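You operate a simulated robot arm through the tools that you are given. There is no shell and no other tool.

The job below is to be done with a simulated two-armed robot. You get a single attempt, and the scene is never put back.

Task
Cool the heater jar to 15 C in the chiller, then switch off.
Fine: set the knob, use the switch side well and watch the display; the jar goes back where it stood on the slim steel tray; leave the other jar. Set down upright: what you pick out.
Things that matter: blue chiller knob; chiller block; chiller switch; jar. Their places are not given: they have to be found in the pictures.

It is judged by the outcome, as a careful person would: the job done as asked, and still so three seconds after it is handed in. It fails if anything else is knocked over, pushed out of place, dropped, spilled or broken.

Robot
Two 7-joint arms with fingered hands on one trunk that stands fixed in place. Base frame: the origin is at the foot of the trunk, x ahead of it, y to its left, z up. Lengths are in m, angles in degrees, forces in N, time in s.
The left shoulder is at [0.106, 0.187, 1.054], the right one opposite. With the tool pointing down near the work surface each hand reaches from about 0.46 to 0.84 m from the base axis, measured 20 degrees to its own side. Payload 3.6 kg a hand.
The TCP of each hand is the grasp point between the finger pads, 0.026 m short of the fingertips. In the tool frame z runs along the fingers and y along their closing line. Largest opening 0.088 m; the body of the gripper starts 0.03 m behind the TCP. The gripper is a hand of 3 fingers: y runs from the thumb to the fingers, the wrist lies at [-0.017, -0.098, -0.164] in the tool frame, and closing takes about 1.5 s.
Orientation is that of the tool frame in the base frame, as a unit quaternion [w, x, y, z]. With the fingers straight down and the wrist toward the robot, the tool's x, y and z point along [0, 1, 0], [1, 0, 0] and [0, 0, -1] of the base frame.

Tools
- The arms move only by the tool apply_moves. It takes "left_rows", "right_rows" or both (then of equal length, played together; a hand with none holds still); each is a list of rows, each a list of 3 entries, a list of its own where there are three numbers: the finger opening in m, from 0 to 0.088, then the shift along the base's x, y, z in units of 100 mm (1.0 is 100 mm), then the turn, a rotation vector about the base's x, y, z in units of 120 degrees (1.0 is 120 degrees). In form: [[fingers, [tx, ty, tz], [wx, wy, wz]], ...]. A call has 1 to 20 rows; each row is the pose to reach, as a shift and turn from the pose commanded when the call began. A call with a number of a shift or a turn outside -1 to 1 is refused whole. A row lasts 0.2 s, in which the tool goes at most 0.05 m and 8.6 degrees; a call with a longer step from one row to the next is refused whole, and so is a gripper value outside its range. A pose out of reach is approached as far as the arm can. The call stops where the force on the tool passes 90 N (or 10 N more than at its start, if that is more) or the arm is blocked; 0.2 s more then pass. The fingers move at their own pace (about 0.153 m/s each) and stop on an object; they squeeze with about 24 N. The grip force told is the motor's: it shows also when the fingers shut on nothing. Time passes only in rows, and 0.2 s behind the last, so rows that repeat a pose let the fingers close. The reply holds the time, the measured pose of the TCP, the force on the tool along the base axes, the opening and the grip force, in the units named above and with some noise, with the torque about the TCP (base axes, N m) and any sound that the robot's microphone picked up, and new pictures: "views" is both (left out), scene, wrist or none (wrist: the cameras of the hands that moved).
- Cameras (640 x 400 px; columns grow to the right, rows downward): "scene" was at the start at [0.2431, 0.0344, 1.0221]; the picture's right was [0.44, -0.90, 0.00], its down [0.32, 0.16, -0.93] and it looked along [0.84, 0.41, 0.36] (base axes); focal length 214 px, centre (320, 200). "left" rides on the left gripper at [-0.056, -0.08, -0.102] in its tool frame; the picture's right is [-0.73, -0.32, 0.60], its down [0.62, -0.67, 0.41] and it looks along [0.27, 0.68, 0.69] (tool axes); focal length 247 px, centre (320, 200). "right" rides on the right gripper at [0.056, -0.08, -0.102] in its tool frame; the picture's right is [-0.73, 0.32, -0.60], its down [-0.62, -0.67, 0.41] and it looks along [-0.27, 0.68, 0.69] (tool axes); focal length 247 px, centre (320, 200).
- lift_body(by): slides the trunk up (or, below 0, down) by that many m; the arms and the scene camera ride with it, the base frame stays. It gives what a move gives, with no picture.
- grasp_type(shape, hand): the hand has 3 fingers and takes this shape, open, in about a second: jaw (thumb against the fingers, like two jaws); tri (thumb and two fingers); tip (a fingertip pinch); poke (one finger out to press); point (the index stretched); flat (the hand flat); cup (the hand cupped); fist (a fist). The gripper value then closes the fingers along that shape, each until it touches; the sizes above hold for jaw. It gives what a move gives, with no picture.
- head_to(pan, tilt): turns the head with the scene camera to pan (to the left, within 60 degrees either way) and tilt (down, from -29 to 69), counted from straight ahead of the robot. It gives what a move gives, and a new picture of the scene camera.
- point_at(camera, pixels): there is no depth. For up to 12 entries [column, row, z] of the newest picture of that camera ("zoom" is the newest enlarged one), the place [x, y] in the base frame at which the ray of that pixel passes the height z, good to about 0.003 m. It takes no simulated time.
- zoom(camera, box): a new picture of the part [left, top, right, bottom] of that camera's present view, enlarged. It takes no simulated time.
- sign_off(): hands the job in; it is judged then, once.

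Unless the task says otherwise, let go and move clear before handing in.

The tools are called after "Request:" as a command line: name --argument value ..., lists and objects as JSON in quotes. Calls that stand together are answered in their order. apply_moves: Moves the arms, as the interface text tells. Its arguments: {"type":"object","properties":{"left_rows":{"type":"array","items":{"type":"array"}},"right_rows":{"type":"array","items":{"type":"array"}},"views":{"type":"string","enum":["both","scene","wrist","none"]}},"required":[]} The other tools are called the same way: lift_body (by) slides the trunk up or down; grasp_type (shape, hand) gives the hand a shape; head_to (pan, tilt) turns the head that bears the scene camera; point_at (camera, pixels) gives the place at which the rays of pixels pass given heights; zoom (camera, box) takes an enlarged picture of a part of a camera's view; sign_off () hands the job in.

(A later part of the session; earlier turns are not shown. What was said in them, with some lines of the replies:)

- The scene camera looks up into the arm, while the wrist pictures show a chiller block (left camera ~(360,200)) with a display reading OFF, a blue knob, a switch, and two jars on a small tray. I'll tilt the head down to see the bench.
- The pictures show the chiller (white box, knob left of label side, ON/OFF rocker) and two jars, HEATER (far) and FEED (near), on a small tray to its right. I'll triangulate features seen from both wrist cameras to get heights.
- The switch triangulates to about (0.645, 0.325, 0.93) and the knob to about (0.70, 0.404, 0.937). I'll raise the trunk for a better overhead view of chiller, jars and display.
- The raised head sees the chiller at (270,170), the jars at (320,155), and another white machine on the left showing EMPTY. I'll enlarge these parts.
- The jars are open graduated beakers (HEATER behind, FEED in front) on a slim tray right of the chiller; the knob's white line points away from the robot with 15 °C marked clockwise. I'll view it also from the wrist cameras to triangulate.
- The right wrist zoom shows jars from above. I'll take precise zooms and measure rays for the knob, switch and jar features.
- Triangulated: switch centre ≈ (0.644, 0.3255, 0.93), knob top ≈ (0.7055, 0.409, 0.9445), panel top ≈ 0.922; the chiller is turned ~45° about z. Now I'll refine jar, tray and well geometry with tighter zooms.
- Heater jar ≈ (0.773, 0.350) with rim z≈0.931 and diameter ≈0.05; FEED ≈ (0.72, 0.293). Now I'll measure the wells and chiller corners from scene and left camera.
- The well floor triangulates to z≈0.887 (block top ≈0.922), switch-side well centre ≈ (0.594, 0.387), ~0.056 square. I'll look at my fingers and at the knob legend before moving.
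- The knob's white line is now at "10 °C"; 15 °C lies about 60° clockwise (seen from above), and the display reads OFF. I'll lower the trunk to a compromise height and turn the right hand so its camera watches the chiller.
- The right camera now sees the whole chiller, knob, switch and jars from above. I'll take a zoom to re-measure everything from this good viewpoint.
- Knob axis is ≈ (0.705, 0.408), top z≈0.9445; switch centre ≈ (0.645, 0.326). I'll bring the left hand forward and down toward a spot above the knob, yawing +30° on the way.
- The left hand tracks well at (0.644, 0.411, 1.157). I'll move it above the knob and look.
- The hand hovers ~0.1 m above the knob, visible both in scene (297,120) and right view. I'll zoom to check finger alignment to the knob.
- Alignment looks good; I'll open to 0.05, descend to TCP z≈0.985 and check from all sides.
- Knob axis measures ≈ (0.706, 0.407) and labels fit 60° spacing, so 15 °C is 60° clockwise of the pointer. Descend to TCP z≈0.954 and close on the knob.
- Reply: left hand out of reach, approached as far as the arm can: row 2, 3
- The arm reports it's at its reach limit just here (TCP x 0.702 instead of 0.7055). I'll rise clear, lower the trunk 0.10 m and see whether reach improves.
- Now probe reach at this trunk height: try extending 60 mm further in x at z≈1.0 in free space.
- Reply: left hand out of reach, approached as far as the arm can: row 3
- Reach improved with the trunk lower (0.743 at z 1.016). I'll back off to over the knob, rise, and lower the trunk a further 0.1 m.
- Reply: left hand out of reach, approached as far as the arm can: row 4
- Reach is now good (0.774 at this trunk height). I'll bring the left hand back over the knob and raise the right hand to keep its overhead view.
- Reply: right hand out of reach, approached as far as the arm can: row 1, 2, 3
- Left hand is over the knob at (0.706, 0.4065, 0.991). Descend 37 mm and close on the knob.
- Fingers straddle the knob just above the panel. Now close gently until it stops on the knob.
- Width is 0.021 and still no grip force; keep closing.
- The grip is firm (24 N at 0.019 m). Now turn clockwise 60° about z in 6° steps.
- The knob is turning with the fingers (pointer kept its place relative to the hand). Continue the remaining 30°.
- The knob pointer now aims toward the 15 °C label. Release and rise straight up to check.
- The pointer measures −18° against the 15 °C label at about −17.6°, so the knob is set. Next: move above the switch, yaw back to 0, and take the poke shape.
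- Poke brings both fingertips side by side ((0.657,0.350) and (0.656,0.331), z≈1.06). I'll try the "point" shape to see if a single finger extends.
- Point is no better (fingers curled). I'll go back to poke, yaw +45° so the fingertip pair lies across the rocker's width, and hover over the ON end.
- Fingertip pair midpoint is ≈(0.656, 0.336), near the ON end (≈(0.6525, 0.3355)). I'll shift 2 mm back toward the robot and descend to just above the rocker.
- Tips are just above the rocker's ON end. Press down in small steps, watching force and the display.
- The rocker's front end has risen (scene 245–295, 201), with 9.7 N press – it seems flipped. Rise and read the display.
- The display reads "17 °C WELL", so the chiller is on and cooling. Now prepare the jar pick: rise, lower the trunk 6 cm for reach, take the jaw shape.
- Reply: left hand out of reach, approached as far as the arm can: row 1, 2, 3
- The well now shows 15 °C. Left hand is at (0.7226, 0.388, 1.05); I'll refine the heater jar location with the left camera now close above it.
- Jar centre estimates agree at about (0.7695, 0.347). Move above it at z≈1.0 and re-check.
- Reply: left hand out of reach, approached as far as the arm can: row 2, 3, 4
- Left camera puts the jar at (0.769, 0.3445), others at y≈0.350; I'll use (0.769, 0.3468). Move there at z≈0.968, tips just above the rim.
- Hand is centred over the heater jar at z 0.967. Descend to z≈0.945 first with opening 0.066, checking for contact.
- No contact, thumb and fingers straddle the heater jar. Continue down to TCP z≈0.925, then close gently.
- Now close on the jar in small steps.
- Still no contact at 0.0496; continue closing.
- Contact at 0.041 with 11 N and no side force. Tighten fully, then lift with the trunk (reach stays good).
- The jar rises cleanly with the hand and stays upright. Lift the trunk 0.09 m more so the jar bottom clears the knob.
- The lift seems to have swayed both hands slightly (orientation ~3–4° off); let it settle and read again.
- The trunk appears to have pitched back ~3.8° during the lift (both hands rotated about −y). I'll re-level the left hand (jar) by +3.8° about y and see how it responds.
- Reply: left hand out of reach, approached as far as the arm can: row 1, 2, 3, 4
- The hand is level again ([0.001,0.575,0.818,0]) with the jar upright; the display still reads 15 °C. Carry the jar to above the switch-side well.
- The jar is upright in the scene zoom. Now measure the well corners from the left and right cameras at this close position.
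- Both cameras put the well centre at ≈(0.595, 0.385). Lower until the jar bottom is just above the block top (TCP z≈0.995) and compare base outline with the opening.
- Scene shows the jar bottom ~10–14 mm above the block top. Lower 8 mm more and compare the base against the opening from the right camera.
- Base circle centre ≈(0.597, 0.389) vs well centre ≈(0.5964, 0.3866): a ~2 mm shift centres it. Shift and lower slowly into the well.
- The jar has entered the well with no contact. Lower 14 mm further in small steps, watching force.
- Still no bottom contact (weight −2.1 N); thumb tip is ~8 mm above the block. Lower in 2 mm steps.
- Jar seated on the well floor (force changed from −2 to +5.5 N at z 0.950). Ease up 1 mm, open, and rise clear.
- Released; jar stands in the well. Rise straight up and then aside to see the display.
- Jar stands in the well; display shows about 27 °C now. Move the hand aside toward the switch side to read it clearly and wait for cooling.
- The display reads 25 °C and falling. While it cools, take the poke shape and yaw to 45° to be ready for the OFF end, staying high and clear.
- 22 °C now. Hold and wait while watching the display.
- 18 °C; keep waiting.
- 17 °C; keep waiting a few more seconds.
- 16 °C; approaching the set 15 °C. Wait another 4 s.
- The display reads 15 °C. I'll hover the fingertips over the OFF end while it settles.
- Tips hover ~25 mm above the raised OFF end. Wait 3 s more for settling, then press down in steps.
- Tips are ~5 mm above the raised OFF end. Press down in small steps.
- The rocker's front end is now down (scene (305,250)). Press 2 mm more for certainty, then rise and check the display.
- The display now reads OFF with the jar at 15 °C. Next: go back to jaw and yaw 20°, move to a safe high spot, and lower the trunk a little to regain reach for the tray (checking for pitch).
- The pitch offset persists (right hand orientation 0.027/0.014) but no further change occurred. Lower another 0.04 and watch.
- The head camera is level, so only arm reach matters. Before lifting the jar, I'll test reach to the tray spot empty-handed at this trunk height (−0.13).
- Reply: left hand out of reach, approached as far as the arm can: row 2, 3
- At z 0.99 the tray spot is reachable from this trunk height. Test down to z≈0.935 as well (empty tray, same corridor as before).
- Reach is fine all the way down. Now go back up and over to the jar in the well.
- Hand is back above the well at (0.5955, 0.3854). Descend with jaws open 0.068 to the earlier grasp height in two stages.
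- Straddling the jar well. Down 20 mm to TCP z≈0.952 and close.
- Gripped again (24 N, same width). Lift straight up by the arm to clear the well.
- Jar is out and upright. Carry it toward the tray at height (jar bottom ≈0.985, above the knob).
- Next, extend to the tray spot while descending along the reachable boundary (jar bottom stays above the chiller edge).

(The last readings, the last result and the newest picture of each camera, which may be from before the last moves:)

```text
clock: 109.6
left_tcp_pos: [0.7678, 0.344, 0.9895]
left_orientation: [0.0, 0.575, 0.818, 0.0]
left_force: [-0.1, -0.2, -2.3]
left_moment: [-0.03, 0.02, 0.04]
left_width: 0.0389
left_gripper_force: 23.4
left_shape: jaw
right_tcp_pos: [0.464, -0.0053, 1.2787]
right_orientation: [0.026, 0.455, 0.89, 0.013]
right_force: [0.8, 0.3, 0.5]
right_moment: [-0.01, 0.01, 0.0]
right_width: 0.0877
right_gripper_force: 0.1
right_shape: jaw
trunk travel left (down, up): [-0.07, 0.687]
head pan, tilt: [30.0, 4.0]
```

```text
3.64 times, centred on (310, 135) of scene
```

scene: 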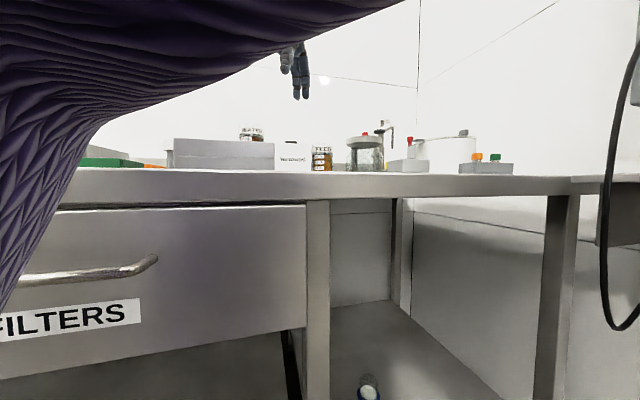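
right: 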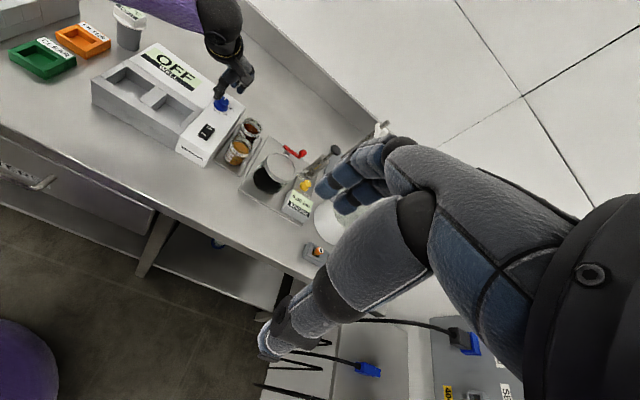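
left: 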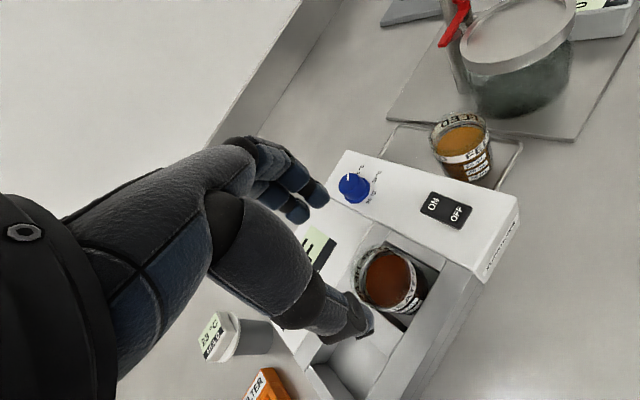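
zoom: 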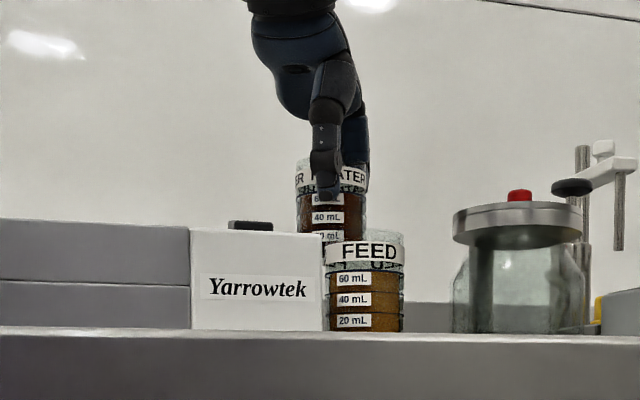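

Over the tray spot at (0.768, 0.344, 0.9895). Descend vertically to z≈0.945 with a 1 mm correction.

Request:
apply_moves --left_rows '[[0.03, [0.008, 0.01, -0.08], [0, 0, 0]], [0.03, [0.008, 0.01, -0.16], [0, 0, 0]], [0.03, [0.008, 0.01, -0.24], [0, 0, 0]], [0.03, [0.008, 0.01, -0.32], [0, 0, 0]], [0.03, [0.008, 0.01, -0.4], [0, 0, 0]], [0.03, [0.008, 0.01, -0.45], [0, 0, 0]], [0.03, [0.008, 0.01, -0.45], [0, 0, 0]]]' --views "none"

Request:
zoom --camera "right" --box '[210, 70, 290, 150]'

Request:
zoom --camera "left" --box '[260, 170, 460, 330]'

Request:
zoom --camera "scene" --box '[280, 110, 350, 180]'

```text
clock: 111.2
left_tcp_pos: [0.7686, 0.3454, 0.944]
left_orientation: [0.001, 0.575, 0.818, 0.0]
left_force: [-0.1, 0.1, -1.9]
left_moment: [-0.03, 0.0, 0.0]
left_width: 0.039
left_gripper_force: 23.4
left_shape: jaw
right_tcp_pos: [0.4645, -0.0063, 1.2778]
right_orientation: [0.026, 0.454, 0.891, 0.014]
right_force: [0.3, 0.7, 0.0]
right_moment: [0.02, 0.0, 0.03]
right_width: 0.088
right_gripper_force: 0.2
right_shape: jaw
trunk travel left (down, up): [-0.07, 0.687]
head pan, tilt: [30.0, 4.0]
```

```text
5.00 times, centred on (250, 110) of right
```

zoom: 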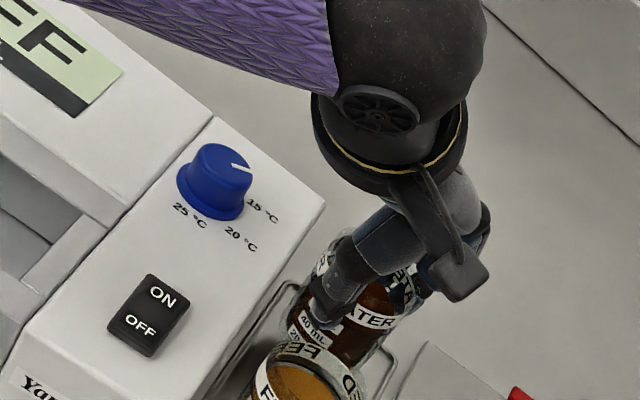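

```text
2.50 times, centred on (360, 250) of left
```

zoom: 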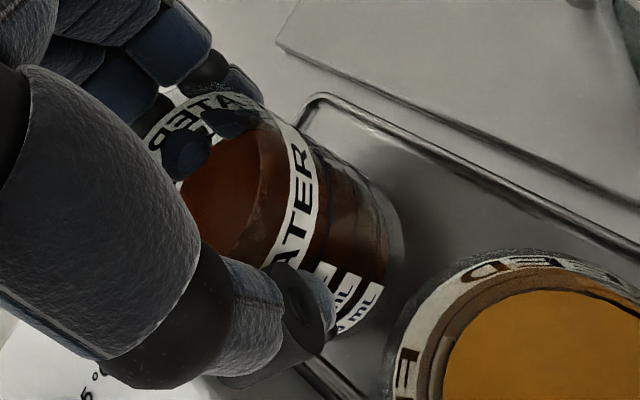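

```text
5.71 times, centred on (315, 145) of scene
```

zoom: 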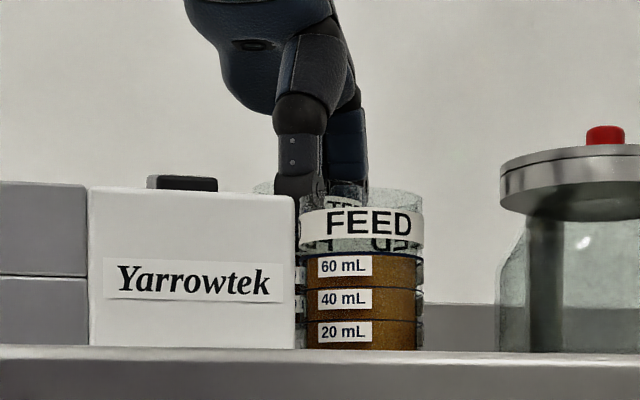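

The view matches the original pick-up view (tray corner at (305,95)). Descend to z≈0.930, then 2 mm steps to contact.

Request:
apply_moves --left_rows '[[0.03, [0, 0, -0.05], [0, 0, 0]], [0.03, [0, 0, -0.1], [0, 0, 0]], [0.03, [0, 0, -0.14], [0, 0, 0]], [0.03, [0, 0, -0.14], [0, 0, 0]]]' --views "none"

Request:
apply_moves --left_rows '[[0.03, [0, 0, -0.02], [0, 0, 0]], [0.03, [0, 0, -0.02], [0, 0, 0]]]' --views "none"

```text
clock: 112.2
left_tcp_pos: [0.7693, 0.3459, 0.9285]
left_orientation: [0.002, 0.575, 0.818, 0.0]
left_force: [-0.5, 0.3, -2.2]
left_moment: [0.01, 0.0, -0.01]
left_width: 0.0389
left_gripper_force: 24.6
left_shape: jaw
right_tcp_pos: [0.4644, -0.008, 1.2787]
right_orientation: [0.026, 0.454, 0.89, 0.014]
right_force: [0.6, 0.5, -0.1]
right_moment: [0.02, 0.02, -0.01]
right_width: 0.0878
right_gripper_force: 0.0
right_shape: jaw
trunk travel left (down, up): [-0.07, 0.687]
head pan, tilt: [30.0, 4.0]
```

```text
clock: 112.8
left_tcp_pos: [0.768, 0.3455, 0.9274]
left_orientation: [0.001, 0.575, 0.818, 0.0]
left_force: [0.0, 0.5, -0.8]
left_moment: [0.01, -0.08, -0.02]
left_width: 0.0387
left_gripper_force: 23.9
left_shape: jaw
right_tcp_pos: [0.4639, -0.0066, 1.2776]
right_orientation: [0.026, 0.455, 0.89, 0.015]
right_force: [-1.0, 0.2, 0.8]
right_moment: [0.02, -0.01, -0.03]
right_width: 0.0877
right_gripper_force: 0.0
right_shape: jaw
trunk travel left (down, up): [-0.07, 0.687]
head pan, tilt: [30.0, 4.0]
```

Weight is starting to transfer (−0.8 N). One more ~1.5 mm to seat it.

Request:
apply_moves --left_rows '[[0.03, [0, 0, -0.015], [0, 0, 0]], [0.03, [0, 0, -0.015], [0, 0, 0]]]' --views "none"

Request:
zoom --camera "left" --box '[260, 170, 460, 330]'

Request:
zoom --camera "right" --box '[220, 80, 280, 140]'

```text
clock: 113.4
left_tcp_pos: [0.7693, 0.3456, 0.927]
left_orientation: [0.0, 0.575, 0.818, 0.0]
left_force: [-0.1, 0.2, -1.0]
left_moment: [-0.01, 0.0, 0.0]
left_width: 0.0391
left_gripper_force: 23.3
left_shape: jaw
right_tcp_pos: [0.4634, -0.0071, 1.2774]
right_orientation: [0.026, 0.454, 0.891, 0.014]
right_force: [-0.2, 0.1, -0.2]
right_moment: [0.01, 0.0, 0.0]
right_width: 0.0878
right_gripper_force: 0.1
right_shape: jaw
trunk travel left (down, up): [-0.07, 0.687]
head pan, tilt: [30.0, 4.0]
```

```text
2.50 times, centred on (360, 250) of left
```

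zoom: 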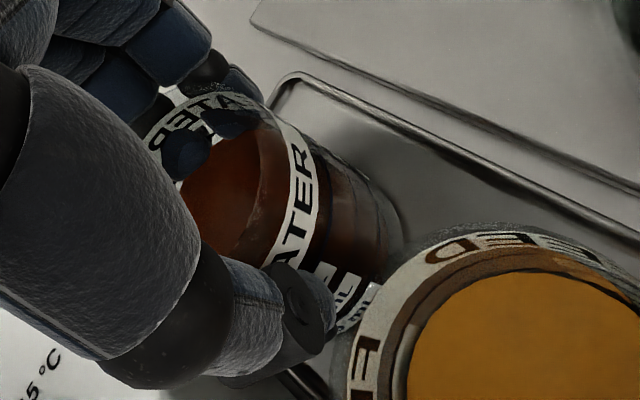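

```text
6.67 times, centred on (250, 110) of right
```

zoom: 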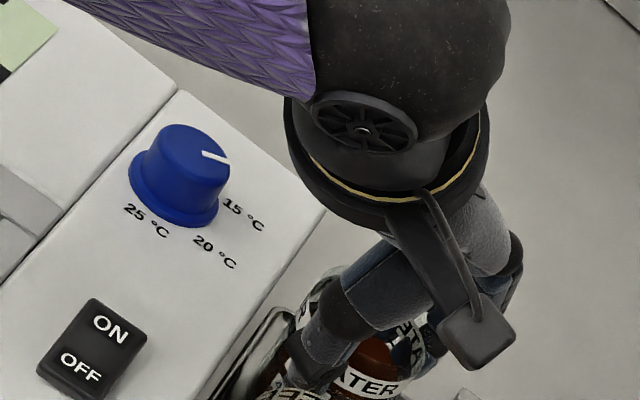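

Request:
apply_moves --left_rows '[[0.03, [0, 0, -0.015], [0, 0, 0]], [0.03, [0, 0, -0.015], [0, 0, 0]]]' --views "none"

```text
clock: 114.0
left_tcp_pos: [0.7691, 0.3456, 0.9265]
left_orientation: [0.002, 0.575, 0.818, 0.0]
left_force: [1.0, 0.2, 2.3]
left_moment: [0.01, 0.0, 0.02]
left_width: 0.0389
left_gripper_force: 24.1
left_shape: jaw
right_tcp_pos: [0.463, -0.0064, 1.2782]
right_orientation: [0.026, 0.454, 0.891, 0.014]
right_force: [0.4, 0.3, 0.2]
right_moment: [-0.01, 0.01, -0.01]
right_width: 0.0877
right_gripper_force: 0.1
right_shape: jaw
trunk travel left (down, up): [-0.07, 0.687]
head pan, tilt: [30.0, 4.0]
```

Now +2.3 N: the jar is seated on the tray. Open gently to 0.066.

Request:
apply_moves --left_rows '[[0.036, [0, 0, 0.005], [0, 0, 0]], [0.042, [0, 0, 0.005], [0, 0, 0]], [0.05, [0, 0, 0.005], [0, 0, 0]], [0.058, [0, 0, 0.005], [0, 0, 0]], [0.064, [0, 0, 0.005], [0, 0, 0]], [0.066, [0, 0, 0.005], [0, 0, 0]], [0.066, [0, 0, 0.005], [0, 0, 0]]]' --views "none"

Request:
zoom --camera "left" --box '[260, 170, 460, 330]'

Request:
zoom --camera "right" --box '[220, 80, 280, 140]'

```text
clock: 115.6
left_tcp_pos: [0.7684, 0.3461, 0.9252]
left_orientation: [0.001, 0.575, 0.818, 0.001]
left_force: [-0.2, 0.5, -0.7]
left_moment: [0.02, 0.02, 0.02]
left_width: 0.0655
left_gripper_force: 0.0
left_shape: jaw
right_tcp_pos: [0.4643, -0.0069, 1.2771]
right_orientation: [0.026, 0.454, 0.89, 0.015]
right_force: [0.6, -0.8, 0.3]
right_moment: [0.01, -0.02, 0.0]
right_width: 0.0876
right_gripper_force: 0.1
right_shape: jaw
trunk travel left (down, up): [-0.07, 0.687]
head pan, tilt: [30.0, 4.0]
```

```text
2.50 times, centred on (360, 250) of left
```

zoom: 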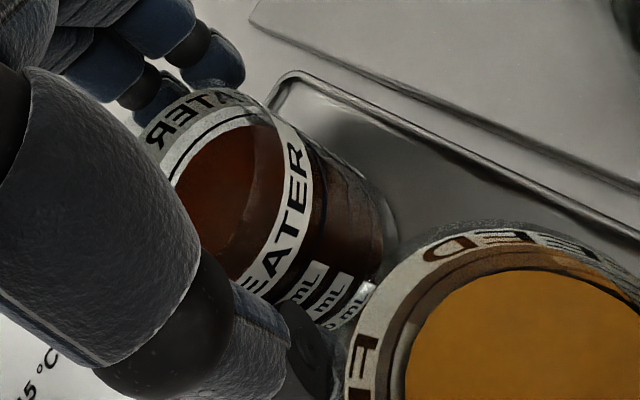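

```text
6.67 times, centred on (250, 110) of right
```

zoom: 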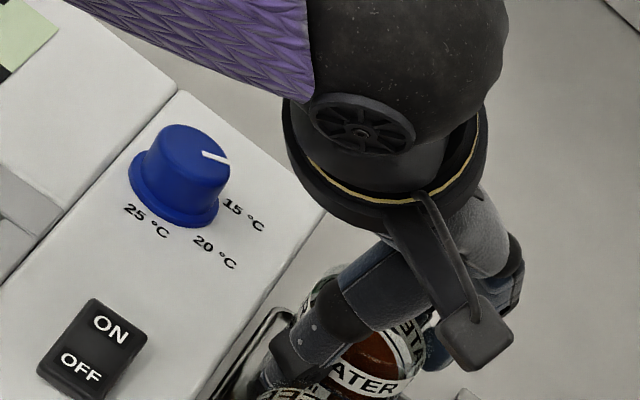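

Released; the jar stands where it did. Rise straight up, then retreat.

Request:
apply_moves --left_rows '[[0.068, [0, 0, 0.08], [0, 0, 0]], [0.068, [0, 0, 0.2], [0, 0, 0]], [0.068, [0, 0, 0.4], [0, 0, 0]], [0.068, [0, 0, 0.62], [0, 0, 0]], [0.068, [-0.2, -0.02, 0.85], [0, 0, 0]], [0.068, [-0.5, -0.02, 1.0], [0, 0, 0]], [0.068, [-0.9, 0.0, 1.0], [0, 0, 0]]]' --views "none"

Request:
zoom --camera "right" --box '[160, 40, 300, 160]'

Request:
zoom --camera "left" --box '[260, 50, 560, 350]'

```text
clock: 117.2
left_tcp_pos: [0.6767, 0.346, 1.0259]
left_orientation: [0.0, 0.575, 0.818, 0.001]
left_force: [-0.6, 0.0, -0.5]
left_moment: [-0.01, 0.01, -0.02]
left_width: 0.0677
left_gripper_force: 0.1
left_shape: jaw
right_tcp_pos: [0.4637, -0.007, 1.2791]
right_orientation: [0.026, 0.454, 0.89, 0.015]
right_force: [0.0, -0.5, 0.1]
right_moment: [-0.01, -0.02, -0.02]
right_width: 0.0877
right_gripper_force: 0.0
right_shape: jaw
trunk travel left (down, up): [-0.07, 0.687]
head pan, tilt: [30.0, 4.0]
```

```text
3.33 times, centred on (230, 100) of right
```

zoom: 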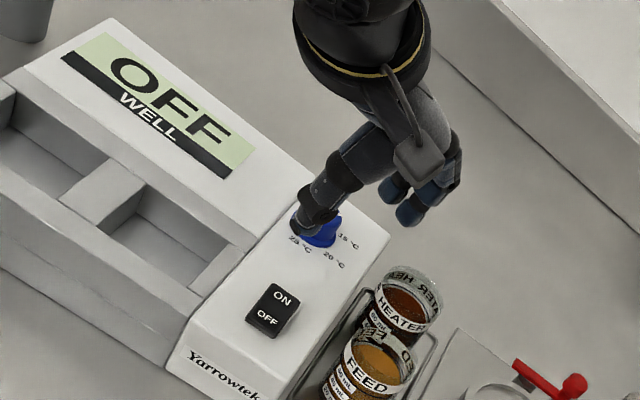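

```text
1.33 times, centred on (410, 200) of left
```

zoom: 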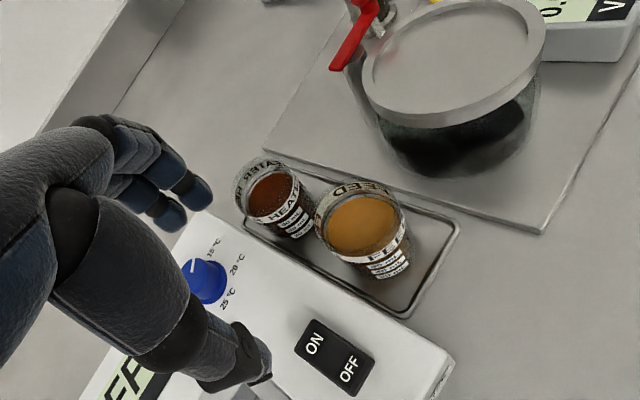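

Jar is back on the tray upright, display OFF, FEED untouched. Move the left hand well clear and verify.

Request:
apply_moves --left_rows '[[0.068, [-0.2, 0.05, 0.2], [0, 0, 0]], [0.068, [-0.5, 0.1, 0.4], [0, 0, 0]], [0.068, [-0.8, 0.15, 0.6], [0, 0, 0]], [0.068, [-1.0, 0.2, 0.7], [0, 0, 0]]]' --views "none"

Request:
apply_moves --left_rows '[[0.068, [-0.3, 0.1, 0.1], [0, 0, 0]], [0.068, [-0.6, 0.2, 0.2], [0, 0, 0]], [0.068, [-0.9, 0.3, 0.3], [0, 0, 0]]]' --views "both"

Request:
zoom --camera "right" --box '[210, 90, 270, 150]'

```text
clock: 118.2
left_tcp_pos: [0.5776, 0.3653, 1.0954]
left_orientation: [0.0, 0.575, 0.818, 0.001]
left_force: [0.4, 0.4, -0.2]
left_moment: [0.01, 0.0, -0.02]
left_width: 0.0678
left_gripper_force: 0.1
left_shape: jaw
right_tcp_pos: [0.4631, -0.0066, 1.2794]
right_orientation: [0.025, 0.454, 0.891, 0.014]
right_force: [-0.2, 0.0, 0.2]
right_moment: [0.01, 0.01, 0.0]
right_width: 0.0874
right_gripper_force: 0.2
right_shape: jaw
trunk travel left (down, up): [-0.07, 0.687]
head pan, tilt: [30.0, 4.0]
```

```text
clock: 119.0
left_tcp_pos: [0.4875, 0.3964, 1.1258]
left_orientation: [0.0, 0.575, 0.818, 0.0]
left_force: [0.1, 0.5, -0.1]
left_moment: [0.01, -0.01, 0.02]
left_width: 0.068
left_gripper_force: 0.0
left_shape: jaw
right_tcp_pos: [0.4635, -0.0064, 1.2779]
right_orientation: [0.026, 0.454, 0.891, 0.014]
right_force: [-0.8, 0.3, 0.6]
right_moment: [-0.04, 0.0, 0.01]
right_width: 0.0876
right_gripper_force: 0.1
right_shape: jaw
trunk travel left (down, up): [-0.07, 0.687]
head pan, tilt: [30.0, 4.0]
```

scene: 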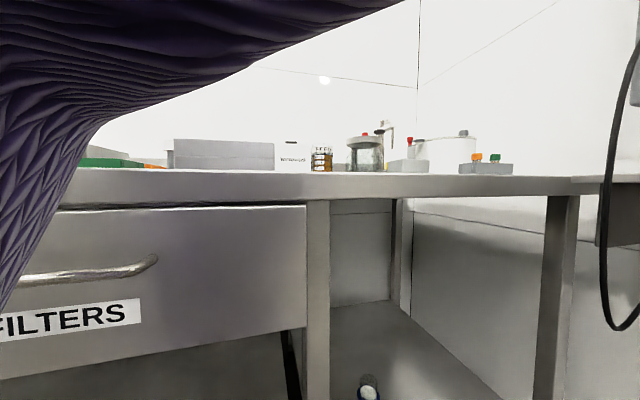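
left: 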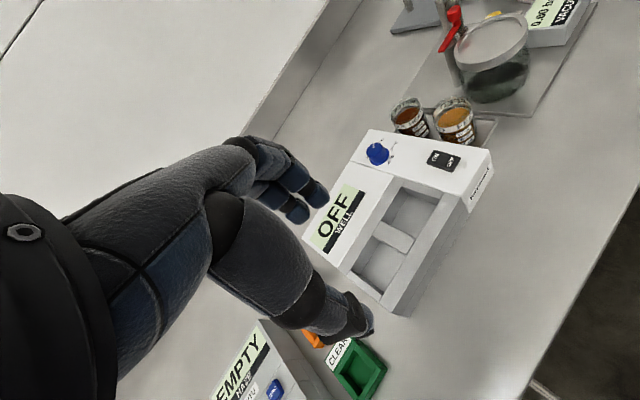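

```text
6.67 times, centred on (240, 120) of right
```

zoom: 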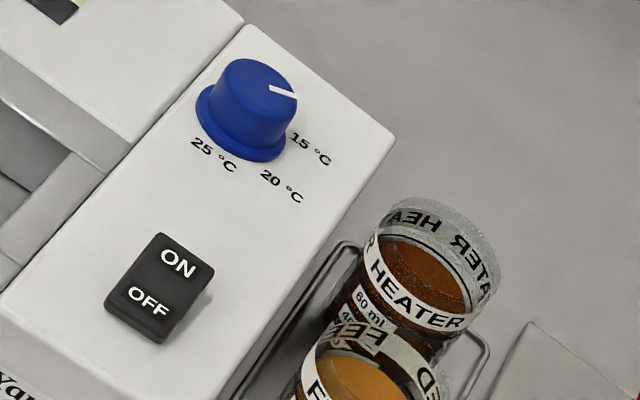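

Request:
point_at --camera "zoom" --pixels '[[434, 253, 0.931], [368, 240, 0.931], [500, 265, 0.931], [400, 392, 0.931]]'

Request:
zoom --camera "right" --box '[100, 0, 340, 220]'

Request:
zoom --camera "left" --box '[360, 60, 520, 200]'

```text
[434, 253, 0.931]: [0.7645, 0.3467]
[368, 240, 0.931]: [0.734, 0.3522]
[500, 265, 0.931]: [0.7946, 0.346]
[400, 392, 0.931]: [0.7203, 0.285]
```

```text
1.82 times, centred on (220, 110) of right
```

zoom: 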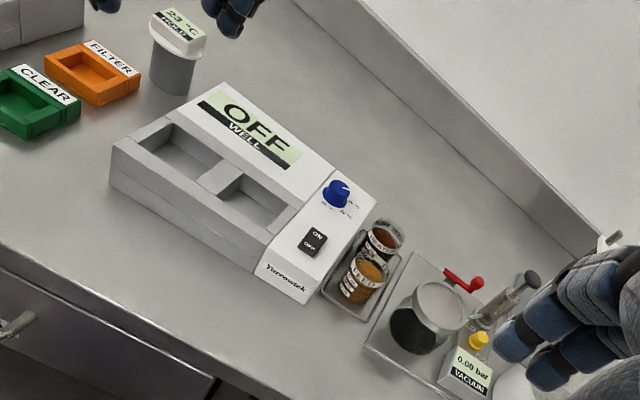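

```text
2.86 times, centred on (440, 130) of left
```

zoom: 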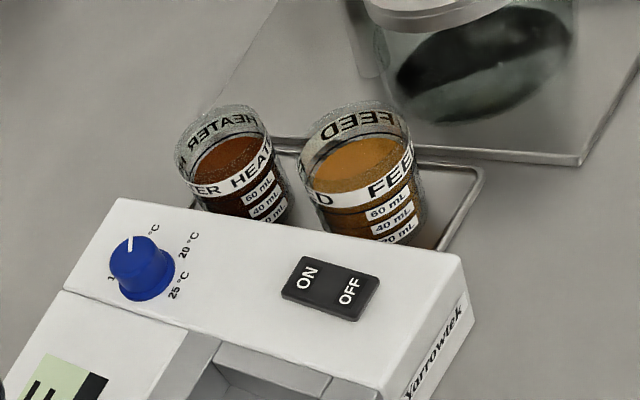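

The heater jar stands upright back in its tray spot. Its centre is about (0.765, 0.347), within a few mm of where it started. FEED is untouched, the knob points at 15 °C, the rocker and display show OFF, and both hands are clear, so I'm handing in the job.

Request:
sign_off

```text
The job is handed in.
```

The heater jar was cooled until the chiller display read 15 °C. It is now back upright in its place on the slim steel tray, and the chiller is off.

- **Knob:** it stood at 10 °C, so I turned it to 15 °C and left it there.
- **Cooling:** the jar went in the switch-side well. The display fell from about 27 °C to 15 °C and I waited about five seconds more.
- **Switch-off:** I pressed OFF with the jar still in the well, and the display now shows OFF. The jar was out of the well about 15 seconds later.
- **Jar position:** it is within about 5 mm of where it started, as far as the cameras can measure.
- **Other items:** the FEED jar was not touched. I saw nothing spilled or knocked out of place in the last pictures, and both hands are clear.

During the first lift with the jar, the hand tilted by about 4 degrees for a couple of seconds, and I levelled it before moving on. Nothing appeared to spill.
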